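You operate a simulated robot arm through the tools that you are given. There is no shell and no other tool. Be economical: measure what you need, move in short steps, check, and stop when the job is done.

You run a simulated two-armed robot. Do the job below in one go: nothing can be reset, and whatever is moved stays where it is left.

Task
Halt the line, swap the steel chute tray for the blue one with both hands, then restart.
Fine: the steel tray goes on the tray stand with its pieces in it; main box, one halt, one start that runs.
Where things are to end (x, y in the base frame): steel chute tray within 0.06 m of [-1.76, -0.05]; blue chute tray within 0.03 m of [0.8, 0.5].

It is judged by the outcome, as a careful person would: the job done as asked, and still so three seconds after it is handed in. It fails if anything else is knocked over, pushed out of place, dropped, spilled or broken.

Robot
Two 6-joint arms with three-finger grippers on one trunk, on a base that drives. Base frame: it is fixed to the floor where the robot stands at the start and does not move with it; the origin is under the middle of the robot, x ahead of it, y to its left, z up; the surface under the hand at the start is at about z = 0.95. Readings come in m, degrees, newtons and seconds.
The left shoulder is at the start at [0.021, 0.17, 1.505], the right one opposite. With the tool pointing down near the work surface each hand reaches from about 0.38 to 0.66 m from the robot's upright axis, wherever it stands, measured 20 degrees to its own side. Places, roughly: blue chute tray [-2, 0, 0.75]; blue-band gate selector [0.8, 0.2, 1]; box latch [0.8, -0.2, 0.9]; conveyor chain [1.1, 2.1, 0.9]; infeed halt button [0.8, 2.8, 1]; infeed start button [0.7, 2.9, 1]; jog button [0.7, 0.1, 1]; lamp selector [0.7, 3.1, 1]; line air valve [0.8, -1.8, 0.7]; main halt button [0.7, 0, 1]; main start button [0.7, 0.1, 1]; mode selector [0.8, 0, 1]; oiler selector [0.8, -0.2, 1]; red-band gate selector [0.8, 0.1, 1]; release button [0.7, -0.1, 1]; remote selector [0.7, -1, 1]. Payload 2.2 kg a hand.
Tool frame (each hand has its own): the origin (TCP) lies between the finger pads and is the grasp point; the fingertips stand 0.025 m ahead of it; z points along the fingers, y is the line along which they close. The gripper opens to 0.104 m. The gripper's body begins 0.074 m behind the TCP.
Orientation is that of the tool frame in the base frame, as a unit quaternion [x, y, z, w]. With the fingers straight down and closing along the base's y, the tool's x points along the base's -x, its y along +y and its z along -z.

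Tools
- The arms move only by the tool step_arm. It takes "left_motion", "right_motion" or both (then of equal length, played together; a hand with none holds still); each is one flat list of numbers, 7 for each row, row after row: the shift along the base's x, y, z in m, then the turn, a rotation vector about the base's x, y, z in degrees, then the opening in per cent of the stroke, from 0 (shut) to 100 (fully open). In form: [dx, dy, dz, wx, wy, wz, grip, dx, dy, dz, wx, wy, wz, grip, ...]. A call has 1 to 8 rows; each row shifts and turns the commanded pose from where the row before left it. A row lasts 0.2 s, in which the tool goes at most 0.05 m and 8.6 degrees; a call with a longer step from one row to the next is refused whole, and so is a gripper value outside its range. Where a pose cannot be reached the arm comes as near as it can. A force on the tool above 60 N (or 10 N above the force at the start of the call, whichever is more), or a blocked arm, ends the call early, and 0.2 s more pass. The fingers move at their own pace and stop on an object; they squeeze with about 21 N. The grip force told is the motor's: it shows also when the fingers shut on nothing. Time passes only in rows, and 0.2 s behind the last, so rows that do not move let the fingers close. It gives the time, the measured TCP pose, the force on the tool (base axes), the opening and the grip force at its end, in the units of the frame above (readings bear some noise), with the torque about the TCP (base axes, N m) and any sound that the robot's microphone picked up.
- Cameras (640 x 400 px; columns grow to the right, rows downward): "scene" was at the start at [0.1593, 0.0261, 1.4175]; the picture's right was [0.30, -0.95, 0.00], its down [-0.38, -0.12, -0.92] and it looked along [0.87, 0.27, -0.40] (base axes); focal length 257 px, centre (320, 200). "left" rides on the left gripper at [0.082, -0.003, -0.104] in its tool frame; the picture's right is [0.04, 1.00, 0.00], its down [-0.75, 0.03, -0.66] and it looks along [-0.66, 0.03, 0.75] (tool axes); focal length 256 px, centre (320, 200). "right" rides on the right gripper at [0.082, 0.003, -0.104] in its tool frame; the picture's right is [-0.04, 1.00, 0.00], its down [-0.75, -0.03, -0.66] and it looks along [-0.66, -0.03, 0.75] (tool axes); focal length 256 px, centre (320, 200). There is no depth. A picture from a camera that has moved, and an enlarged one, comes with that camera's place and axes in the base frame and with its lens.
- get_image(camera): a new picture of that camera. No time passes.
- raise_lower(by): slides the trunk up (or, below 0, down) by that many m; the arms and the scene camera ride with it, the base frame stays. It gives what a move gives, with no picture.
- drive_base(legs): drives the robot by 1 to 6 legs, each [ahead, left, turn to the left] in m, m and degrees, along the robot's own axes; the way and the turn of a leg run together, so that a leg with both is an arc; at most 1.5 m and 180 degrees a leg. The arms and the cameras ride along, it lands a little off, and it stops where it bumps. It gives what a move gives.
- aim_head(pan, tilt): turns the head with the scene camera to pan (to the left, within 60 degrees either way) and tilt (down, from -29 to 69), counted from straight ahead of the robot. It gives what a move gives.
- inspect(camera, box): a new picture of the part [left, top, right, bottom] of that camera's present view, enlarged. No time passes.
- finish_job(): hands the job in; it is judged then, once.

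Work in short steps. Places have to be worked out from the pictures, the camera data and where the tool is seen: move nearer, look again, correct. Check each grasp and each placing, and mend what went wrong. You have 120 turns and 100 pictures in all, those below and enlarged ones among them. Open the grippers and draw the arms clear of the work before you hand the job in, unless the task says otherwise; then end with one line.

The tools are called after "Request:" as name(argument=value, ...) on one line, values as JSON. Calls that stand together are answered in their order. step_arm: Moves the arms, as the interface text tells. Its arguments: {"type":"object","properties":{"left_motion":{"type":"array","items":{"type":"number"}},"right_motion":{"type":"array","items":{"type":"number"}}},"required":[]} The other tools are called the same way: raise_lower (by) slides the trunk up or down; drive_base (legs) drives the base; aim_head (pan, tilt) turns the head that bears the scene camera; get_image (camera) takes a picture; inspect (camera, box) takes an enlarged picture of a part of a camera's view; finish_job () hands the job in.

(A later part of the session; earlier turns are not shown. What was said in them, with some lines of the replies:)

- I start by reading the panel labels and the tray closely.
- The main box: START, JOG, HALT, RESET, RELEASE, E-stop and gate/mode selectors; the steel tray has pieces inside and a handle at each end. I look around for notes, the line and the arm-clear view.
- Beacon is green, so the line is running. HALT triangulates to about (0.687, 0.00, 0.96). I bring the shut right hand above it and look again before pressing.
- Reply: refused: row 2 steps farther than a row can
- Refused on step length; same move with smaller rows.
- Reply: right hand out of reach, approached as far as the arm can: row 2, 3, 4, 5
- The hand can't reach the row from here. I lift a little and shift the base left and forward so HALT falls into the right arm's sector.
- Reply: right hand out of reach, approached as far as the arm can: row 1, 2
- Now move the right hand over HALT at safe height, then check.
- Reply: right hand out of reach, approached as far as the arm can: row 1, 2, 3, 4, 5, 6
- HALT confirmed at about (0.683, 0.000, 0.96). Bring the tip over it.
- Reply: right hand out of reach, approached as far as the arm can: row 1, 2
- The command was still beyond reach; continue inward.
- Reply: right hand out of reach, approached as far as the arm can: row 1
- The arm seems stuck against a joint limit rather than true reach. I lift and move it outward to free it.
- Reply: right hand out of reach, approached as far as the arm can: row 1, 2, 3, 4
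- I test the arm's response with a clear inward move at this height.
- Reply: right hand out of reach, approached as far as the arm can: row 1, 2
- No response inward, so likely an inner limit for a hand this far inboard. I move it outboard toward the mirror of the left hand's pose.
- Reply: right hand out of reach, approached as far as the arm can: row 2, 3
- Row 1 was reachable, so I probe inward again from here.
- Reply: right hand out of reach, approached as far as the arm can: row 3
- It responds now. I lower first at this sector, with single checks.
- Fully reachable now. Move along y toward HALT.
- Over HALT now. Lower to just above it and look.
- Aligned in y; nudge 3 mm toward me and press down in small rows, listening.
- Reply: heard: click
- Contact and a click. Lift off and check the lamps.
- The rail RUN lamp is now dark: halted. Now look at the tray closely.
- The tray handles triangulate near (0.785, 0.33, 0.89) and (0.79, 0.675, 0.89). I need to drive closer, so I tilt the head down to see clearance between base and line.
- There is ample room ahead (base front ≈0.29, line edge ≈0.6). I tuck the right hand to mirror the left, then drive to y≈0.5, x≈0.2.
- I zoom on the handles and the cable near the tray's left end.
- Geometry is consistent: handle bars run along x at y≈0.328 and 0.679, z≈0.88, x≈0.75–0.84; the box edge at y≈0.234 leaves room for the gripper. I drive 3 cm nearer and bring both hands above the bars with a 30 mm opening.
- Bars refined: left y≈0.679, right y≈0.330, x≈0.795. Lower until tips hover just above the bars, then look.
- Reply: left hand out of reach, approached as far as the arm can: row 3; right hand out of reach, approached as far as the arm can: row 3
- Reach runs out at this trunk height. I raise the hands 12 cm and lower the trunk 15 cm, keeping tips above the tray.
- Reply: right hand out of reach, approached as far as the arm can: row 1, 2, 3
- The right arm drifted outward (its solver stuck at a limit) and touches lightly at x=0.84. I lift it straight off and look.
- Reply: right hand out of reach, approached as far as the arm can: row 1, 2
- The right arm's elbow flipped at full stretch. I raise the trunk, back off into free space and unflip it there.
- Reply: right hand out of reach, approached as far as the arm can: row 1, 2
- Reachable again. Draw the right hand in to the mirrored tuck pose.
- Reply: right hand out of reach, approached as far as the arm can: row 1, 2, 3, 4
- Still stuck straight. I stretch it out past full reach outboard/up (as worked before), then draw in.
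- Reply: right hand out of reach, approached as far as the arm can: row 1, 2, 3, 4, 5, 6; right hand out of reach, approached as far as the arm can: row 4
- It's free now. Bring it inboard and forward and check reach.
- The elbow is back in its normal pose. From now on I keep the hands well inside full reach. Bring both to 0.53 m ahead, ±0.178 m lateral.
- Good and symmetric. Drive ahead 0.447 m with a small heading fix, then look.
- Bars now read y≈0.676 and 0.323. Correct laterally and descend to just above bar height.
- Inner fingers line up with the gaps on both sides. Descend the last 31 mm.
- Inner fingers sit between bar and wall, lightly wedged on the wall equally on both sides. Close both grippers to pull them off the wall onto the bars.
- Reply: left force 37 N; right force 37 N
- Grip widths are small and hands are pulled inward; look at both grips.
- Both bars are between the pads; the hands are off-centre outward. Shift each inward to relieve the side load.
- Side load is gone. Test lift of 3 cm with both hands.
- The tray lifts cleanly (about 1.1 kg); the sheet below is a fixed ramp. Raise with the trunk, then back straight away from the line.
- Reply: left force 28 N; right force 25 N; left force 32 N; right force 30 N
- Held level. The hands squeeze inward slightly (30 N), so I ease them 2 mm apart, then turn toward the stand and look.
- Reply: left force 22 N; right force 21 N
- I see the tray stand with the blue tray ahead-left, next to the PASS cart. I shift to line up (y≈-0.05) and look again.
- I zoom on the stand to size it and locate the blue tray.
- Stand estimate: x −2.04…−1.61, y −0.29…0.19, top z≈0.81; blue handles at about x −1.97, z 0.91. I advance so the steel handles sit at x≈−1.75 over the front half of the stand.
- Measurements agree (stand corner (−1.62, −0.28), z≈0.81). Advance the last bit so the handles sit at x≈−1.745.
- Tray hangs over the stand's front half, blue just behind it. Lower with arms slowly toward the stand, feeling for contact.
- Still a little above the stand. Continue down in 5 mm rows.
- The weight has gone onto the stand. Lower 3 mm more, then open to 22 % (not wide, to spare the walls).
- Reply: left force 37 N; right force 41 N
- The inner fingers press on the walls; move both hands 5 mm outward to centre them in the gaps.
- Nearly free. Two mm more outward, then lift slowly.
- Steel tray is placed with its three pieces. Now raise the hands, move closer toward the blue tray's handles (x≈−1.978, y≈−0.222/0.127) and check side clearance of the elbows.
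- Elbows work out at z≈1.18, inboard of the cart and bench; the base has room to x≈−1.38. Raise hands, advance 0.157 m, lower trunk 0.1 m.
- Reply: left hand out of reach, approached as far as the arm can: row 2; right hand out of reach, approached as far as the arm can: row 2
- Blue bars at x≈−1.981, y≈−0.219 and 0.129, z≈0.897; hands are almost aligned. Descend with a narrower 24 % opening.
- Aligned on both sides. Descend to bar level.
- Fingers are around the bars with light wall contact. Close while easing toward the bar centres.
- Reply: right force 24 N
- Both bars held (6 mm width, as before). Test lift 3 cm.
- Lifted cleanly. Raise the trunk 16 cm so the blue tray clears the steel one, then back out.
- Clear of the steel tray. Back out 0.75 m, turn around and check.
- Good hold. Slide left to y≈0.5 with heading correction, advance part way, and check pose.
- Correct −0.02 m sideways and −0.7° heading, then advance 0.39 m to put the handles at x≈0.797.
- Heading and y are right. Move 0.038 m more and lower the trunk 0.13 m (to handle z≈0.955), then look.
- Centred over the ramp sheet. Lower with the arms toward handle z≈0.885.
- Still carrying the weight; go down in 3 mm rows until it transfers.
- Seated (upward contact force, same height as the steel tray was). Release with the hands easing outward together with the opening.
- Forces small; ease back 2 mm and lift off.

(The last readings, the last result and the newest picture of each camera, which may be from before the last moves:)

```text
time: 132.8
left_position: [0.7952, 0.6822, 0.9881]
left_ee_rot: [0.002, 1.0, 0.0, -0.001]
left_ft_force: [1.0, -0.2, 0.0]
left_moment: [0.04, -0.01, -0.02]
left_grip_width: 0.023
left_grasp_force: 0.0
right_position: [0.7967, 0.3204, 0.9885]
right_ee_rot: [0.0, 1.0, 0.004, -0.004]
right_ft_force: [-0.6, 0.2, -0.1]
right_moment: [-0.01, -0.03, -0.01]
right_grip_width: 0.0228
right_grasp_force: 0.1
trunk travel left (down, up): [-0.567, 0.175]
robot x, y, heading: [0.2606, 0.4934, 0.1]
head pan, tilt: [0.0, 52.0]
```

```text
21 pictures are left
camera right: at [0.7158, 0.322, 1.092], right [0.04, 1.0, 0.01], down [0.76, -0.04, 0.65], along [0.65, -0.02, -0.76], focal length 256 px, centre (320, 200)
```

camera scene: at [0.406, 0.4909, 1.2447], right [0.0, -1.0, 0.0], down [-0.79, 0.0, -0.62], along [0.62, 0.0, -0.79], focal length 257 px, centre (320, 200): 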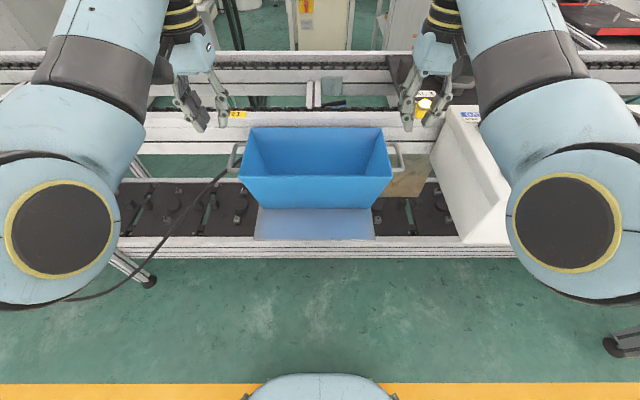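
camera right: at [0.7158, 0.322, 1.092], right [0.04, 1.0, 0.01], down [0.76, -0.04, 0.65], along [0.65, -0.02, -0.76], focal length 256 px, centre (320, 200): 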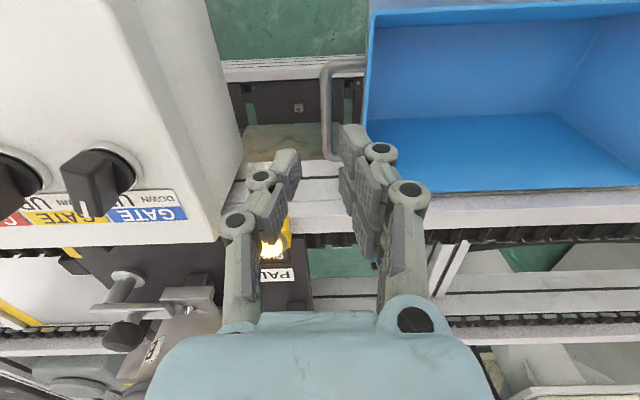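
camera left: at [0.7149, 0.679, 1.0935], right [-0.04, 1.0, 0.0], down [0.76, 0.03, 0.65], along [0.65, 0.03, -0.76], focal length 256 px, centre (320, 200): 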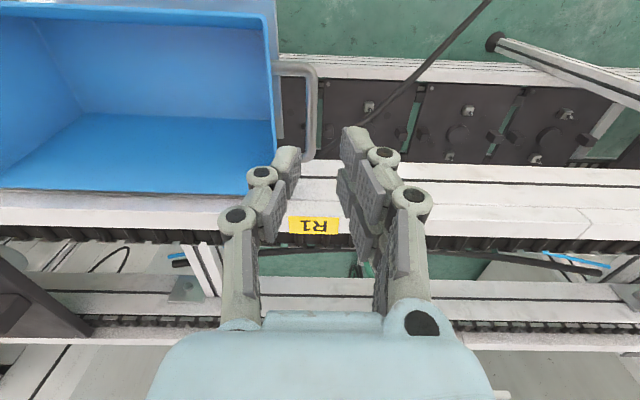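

Blue tray sits with bars at (0.796, 0.677/0.327), centre ≈(0.796, 0.502) — good. Now raise up and reposition so the right hand can reach START at about (0.684, 0.125).

Request:
raise_lower(by=0.13)

Request:
drive_base(legs=[[-0.18, 0, 0], [0, -0.17, 0]])

Request:
step_arm(right_motion=[0.02, -0.01, 0, 0, 0, 0, 10, 0.02, -0.01, 0, 0, 0, 0, 0, 0, 0, 0, 0, 0, 0, 0])

Request:
get_image(camera="right")

```text
time: 134.4
left_position: [0.7936, 0.6831, 1.1171]
left_ee_rot: [0.001, 1.0, -0.001, -0.001]
left_ft_force: [0.4, -0.4, 0.4]
left_moment: [0.0, 0.02, -0.02]
left_grip_width: 0.0227
left_grasp_force: 0.0
right_position: [0.7972, 0.32, 1.1162]
right_ee_rot: [0.0, 1.0, 0.004, -0.004]
right_ft_force: [-1.1, -0.2, 0.3]
right_moment: [-0.01, 0.03, -0.02]
right_grip_width: 0.023
right_grasp_force: 0.1
trunk travel left (down, up): [-0.697, 0.045]
robot x, y, heading: [0.2574, 0.4953, 0.0]
head pan, tilt: [0.0, 52.0]
```

```text
time: 137.0
left_position: [0.6146, 0.5091, 1.117]
left_ee_rot: [0.001, 1.0, 0.0, -0.002]
left_ft_force: [-0.3, -0.3, 0.7]
left_moment: [0.04, 0.02, 0.0]
left_grip_width: 0.023
left_grasp_force: 0.1
right_position: [0.6174, 0.1483, 1.1166]
right_ee_rot: [0.001, 1.0, 0.004, -0.003]
right_ft_force: [-0.5, -0.3, 0.5]
right_moment: [0.04, 0.01, -0.01]
right_grip_width: 0.0231
right_grasp_force: 0.2
trunk travel left (down, up): [-0.697, 0.045]
robot x, y, heading: [0.079, 0.323, 0.2]
head pan, tilt: [0.0, 52.0]
```

```text
time: 137.8
left_position: [0.6148, 0.5117, 1.1184]
left_ee_rot: [0.001, 1.0, 0.001, -0.001]
left_ft_force: [-0.6, 0.3, -1.0]
left_moment: [-0.03, 0.02, 0.02]
left_grip_width: 0.0229
left_grasp_force: 0.2
right_position: [0.6567, 0.13, 1.1186]
right_ee_rot: [0.0, 1.0, 0.003, -0.004]
right_ft_force: [0.1, 0.3, -0.5]
right_moment: [-0.03, -0.01, 0.02]
right_grip_width: 0.0
right_grasp_force: 21.2
trunk travel left (down, up): [-0.697, 0.045]
robot x, y, heading: [0.0816, 0.3208, 0.0]
head pan, tilt: [0.0, 52.0]
```

```text
20 pictures are left
camera right: at [0.5756, 0.1319, 1.2216], right [0.04, 1.0, 0.01], down [0.76, -0.04, 0.65], along [0.65, -0.02, -0.76], focal length 256 px, centre (320, 200)
```

right: 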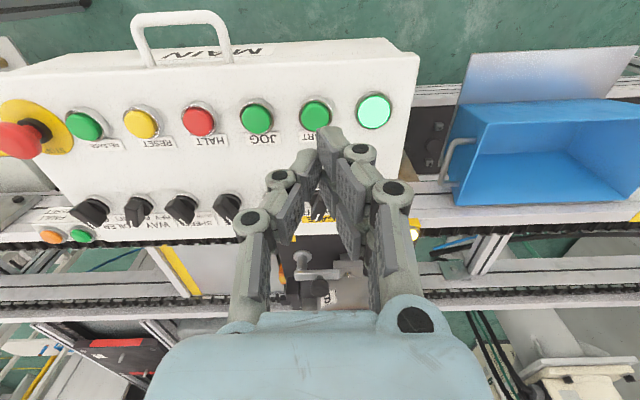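

START measured at (0.680, 0.125). Move over it and lower to just above.

Request:
step_arm(right_motion=[0.022, -0.005, -0.02, 0, 0, 0, 0, 0, 0, -0.04, 0, 0, 0, 0, 0, 0, -0.038, 0, 0, 0, 0, 0, 0, 0, 0, 0, 0, 0])

Request:
get_image(camera="right")

Request:
aim_head(pan=-15, tilt=35)

Request:
get_image(camera="scene")

```text
time: 138.8
left_position: [0.6149, 0.5121, 1.1181]
left_ee_rot: [0.001, 1.0, 0.0, -0.001]
left_ft_force: [0.2, -0.5, 0.3]
left_moment: [-0.02, 0.03, -0.05]
left_grip_width: 0.023
left_grasp_force: 0.1
right_position: [0.6786, 0.1256, 1.0204]
right_ee_rot: [0.0, 1.0, 0.004, -0.003]
right_ft_force: [0.4, 0.5, -0.2]
right_moment: [-0.03, -0.01, -0.03]
right_grip_width: 0.0001
right_grasp_force: 20.7
trunk travel left (down, up): [-0.697, 0.045]
robot x, y, heading: [0.081, 0.3211, -0.1]
head pan, tilt: [0.0, 52.0]
```

```text
19 pictures are left
camera right: at [0.5975, 0.1265, 1.1232], right [0.04, 1.0, 0.01], down [0.76, -0.04, 0.65], along [0.65, -0.02, -0.76], focal length 256 px, centre (320, 200)
```

right: 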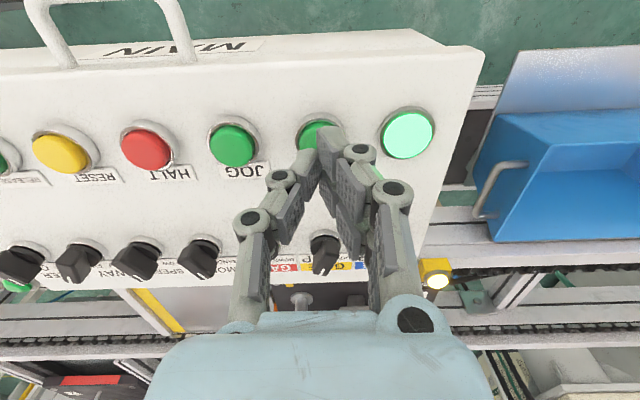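

```text
time: 139.6
left_position: [0.6153, 0.5108, 1.1173]
left_ee_rot: [0.001, 1.0, 0.0, -0.001]
left_ft_force: [1.1, -0.1, -0.6]
left_moment: [0.01, -0.02, 0.0]
left_grip_width: 0.0231
left_grasp_force: 0.0
right_position: [0.6775, 0.125, 1.019]
right_ee_rot: [-0.001, 1.0, 0.005, -0.003]
right_ft_force: [-0.3, 0.3, 0.0]
right_moment: [-0.01, -0.02, 0.01]
right_grip_width: 0.0
right_grasp_force: 21.6
trunk travel left (down, up): [-0.697, 0.045]
robot x, y, heading: [0.0788, 0.3261, 0.1]
head pan, tilt: [-15.0, 35.0]
```

```text
18 pictures are left
camera scene: at [0.2357, 0.2981, 1.3995], right [-0.26, -0.97, 0.0], down [-0.55, 0.15, -0.82], along [0.79, -0.21, -0.57], focal length 257 px, centre (320, 200)
```

scene: 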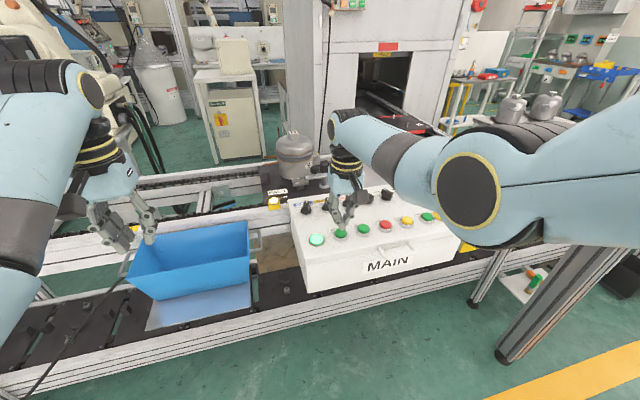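

Tip is over START (3 mm y correction). Press as before.

Request:
step_arm(right_motion=[0, -0.003, -0.01, 0, 0, 0, 0, 0, 0, -0.01, 0, 0, 0, 0, 0, 0, -0.008, 0, 0, 0, 0, 0, 0, -0.004, 0, 0, 0, 0, 0, 0, -0.003, 0, 0, 0, 0])

```text
time: 140.8
left_position: [0.614, 0.511, 1.1175]
left_ee_rot: [0.0, 1.0, 0.0, 0.0]
left_ft_force: [-0.4, 0.0, 0.0]
left_moment: [0.0, -0.04, -0.01]
left_grip_width: 0.0228
left_grasp_force: 0.1
right_position: [0.6798, 0.123, 0.986]
right_ee_rot: [0.0, 1.0, 0.004, -0.001]
right_ft_force: [-1.3, 0.8, 12.3]
right_moment: [0.07, -0.02, 0.0]
right_grip_width: 0.0059
right_grasp_force: 28.5
trunk travel left (down, up): [-0.697, 0.045]
robot x, y, heading: [0.0794, 0.3254, -0.2]
head pan, tilt: [-15.0, 35.0]
heard: click
```

Click heard. Lift straight off, then check that the line runs.

Request:
step_arm(right_motion=[0, 0, 0.03, 0, 0, 0, 0, 0, 0, 0.04, 0, 0, 0, 0, 0, -0.01, 0.03, 0, 0, 0, 0, -0.03, -0.03, 0, 0, 0, 0, 0, -0.03, -0.03, 0, 0, 0, 0, 0, 0, 0, 0, 0, 0, 0, 0])

Request:
get_image(camera="scene")

Request:
get_image(camera="right")

```text
time: 142.2
left_position: [0.6157, 0.5121, 1.1178]
left_ee_rot: [0.001, 1.0, 0.0, -0.001]
left_ft_force: [0.4, -0.2, 0.2]
left_moment: [0.01, 0.02, 0.0]
left_grip_width: 0.0231
left_grasp_force: 0.1
right_position: [0.6192, 0.0531, 1.0863]
right_ee_rot: [0.0, 1.0, 0.003, -0.004]
right_ft_force: [0.3, -0.3, 0.6]
right_moment: [-0.02, 0.02, -0.02]
right_grip_width: 0.0
right_grasp_force: 28.7
trunk travel left (down, up): [-0.697, 0.045]
robot x, y, heading: [0.0805, 0.3235, -0.2]
head pan, tilt: [-15.0, 35.0]
```

```text
17 pictures are left
camera scene: at [0.2363, 0.2989, 1.3995], right [-0.26, -0.97, 0.0], down [-0.55, 0.15, -0.82], along [0.79, -0.21, -0.57], focal length 257 px, centre (320, 200)
```

scene: 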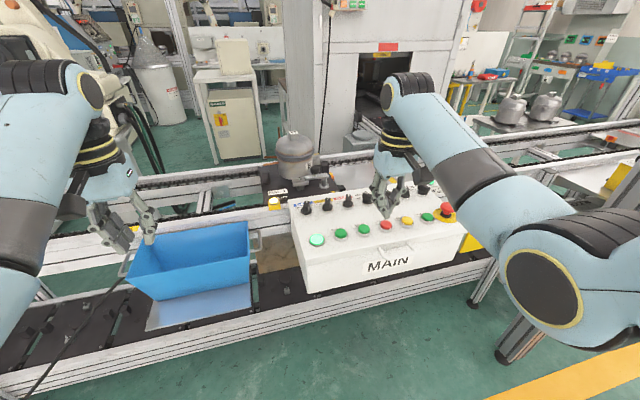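

```text
16 pictures are left
camera right: at [0.539, 0.0544, 1.1897], right [0.04, 1.0, 0.01], down [0.76, -0.04, 0.65], along [0.65, -0.02, -0.76], focal length 256 px, centre (320, 200)
```

right: 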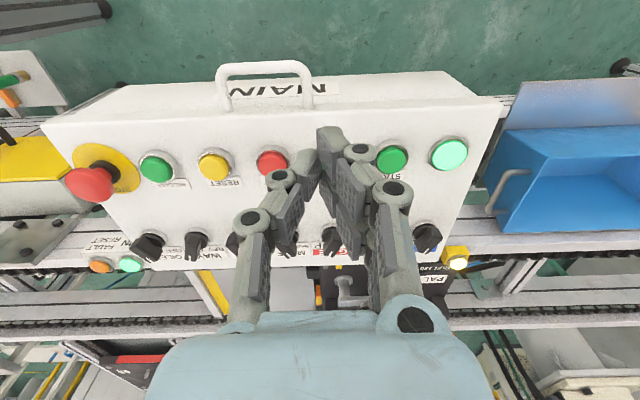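

The RUN lamp is bright again: the line runs. Back the robot away, open the grippers, and take a last look.

Request:
drive_base(legs=[[-0.4, 0, 0]])

Request:
step_arm(left_motion=[0, 0, 0, 0, 0, 0, 60, 0, 0, 0, 0, 0, 0, 100, 0, 0, 0, 0, 0, 0, 100, 0, 0, 0, 0, 0, 0, 100, 0, 0, 0, 0, 0, 0, 100], right_motion=[0, 0, 0, 0, 0, 0, 60, 0, 0, 0, 0, 0, 0, 100, 0, 0, 0, 0, 0, 0, 100, 0, 0, 0, 0, 0, 0, 100, 0, 0, 0, 0, 0, 0, 100])

Request:
get_image(camera="scene")

Request:
inspect(camera="scene", box=[200, 130, 500, 300])

```text
time: 144.7
left_position: [0.2151, 0.5094, 1.1173]
left_ee_rot: [0.004, 1.0, 0.001, 0.0]
left_ft_force: [0.4, -0.6, 0.0]
left_moment: [-0.03, 0.0, 0.02]
left_grip_width: 0.0231
left_grasp_force: 0.0
right_position: [0.2178, 0.051, 1.0859]
right_ee_rot: [0.003, 1.0, 0.005, -0.004]
right_ft_force: [-0.1, 0.1, -0.1]
right_moment: [0.02, -0.04, 0.0]
right_grip_width: 0.0
right_grasp_force: 28.6
trunk travel left (down, up): [-0.697, 0.045]
robot x, y, heading: [-0.3235, 0.3235, -0.3]
head pan, tilt: [-15.0, 35.0]
```

```text
time: 145.8
left_position: [0.2156, 0.5098, 1.1171]
left_ee_rot: [0.004, 1.0, -0.001, -0.001]
left_ft_force: [0.2, 0.7, 0.9]
left_moment: [-0.01, -0.01, 0.01]
left_grip_width: 0.1042
left_grasp_force: 0.1
right_position: [0.2174, 0.0512, 1.0857]
right_ee_rot: [0.004, 1.0, 0.005, -0.003]
right_ft_force: [0.6, 0.6, -0.2]
right_moment: [0.01, 0.0, 0.0]
right_grip_width: 0.1039
right_grasp_force: 0.1
trunk travel left (down, up): [-0.697, 0.045]
robot x, y, heading: [-0.3179, 0.3243, -0.6]
head pan, tilt: [-15.0, 35.0]
```

```text
15 pictures are left
camera scene: at [-0.1646, 0.2989, 1.3996], right [-0.27, -0.96, 0.0], down [-0.55, 0.15, -0.82], along [0.79, -0.22, -0.57], focal length 257 px, centre (320, 200)
```

scene: 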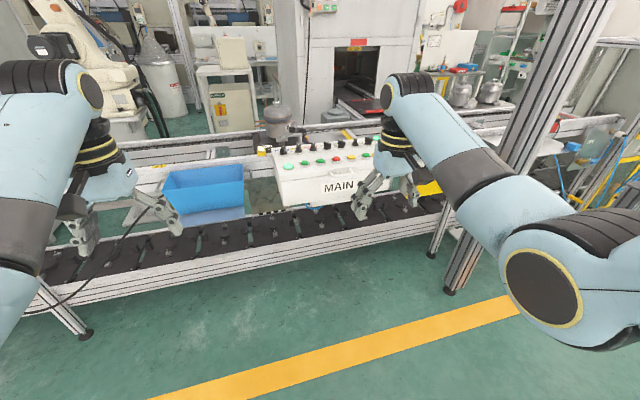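

```text
2.13 times, centred on (350, 215) of scene
camera zoom: at [-0.1646, 0.2989, 1.3996], right [-0.27, -0.96, 0.0], down [-0.55, 0.15, -0.82], along [0.79, -0.22, -0.57], focal length 548 px, centre (256, 168)
```

zoom: 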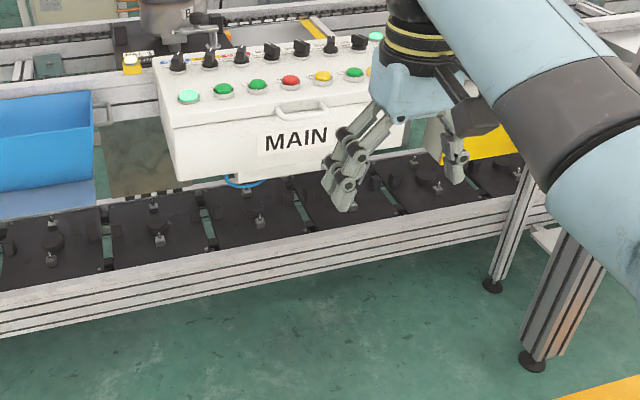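

RUN lamp is lit, the blue tray is in place, the steel tray is on the stand with its pieces, and both arms are clear with grippers open. Handing in.

Request:
finish_job()

```text
The job is handed in.
```

The line was halted once and restarted once on the main box, and the RUN lamp is lit again. By my measurements the blue tray sits at about (0.796, 0.502), and the steel tray is on the stand at about (-1.75, -0.04) with its three pieces in it.
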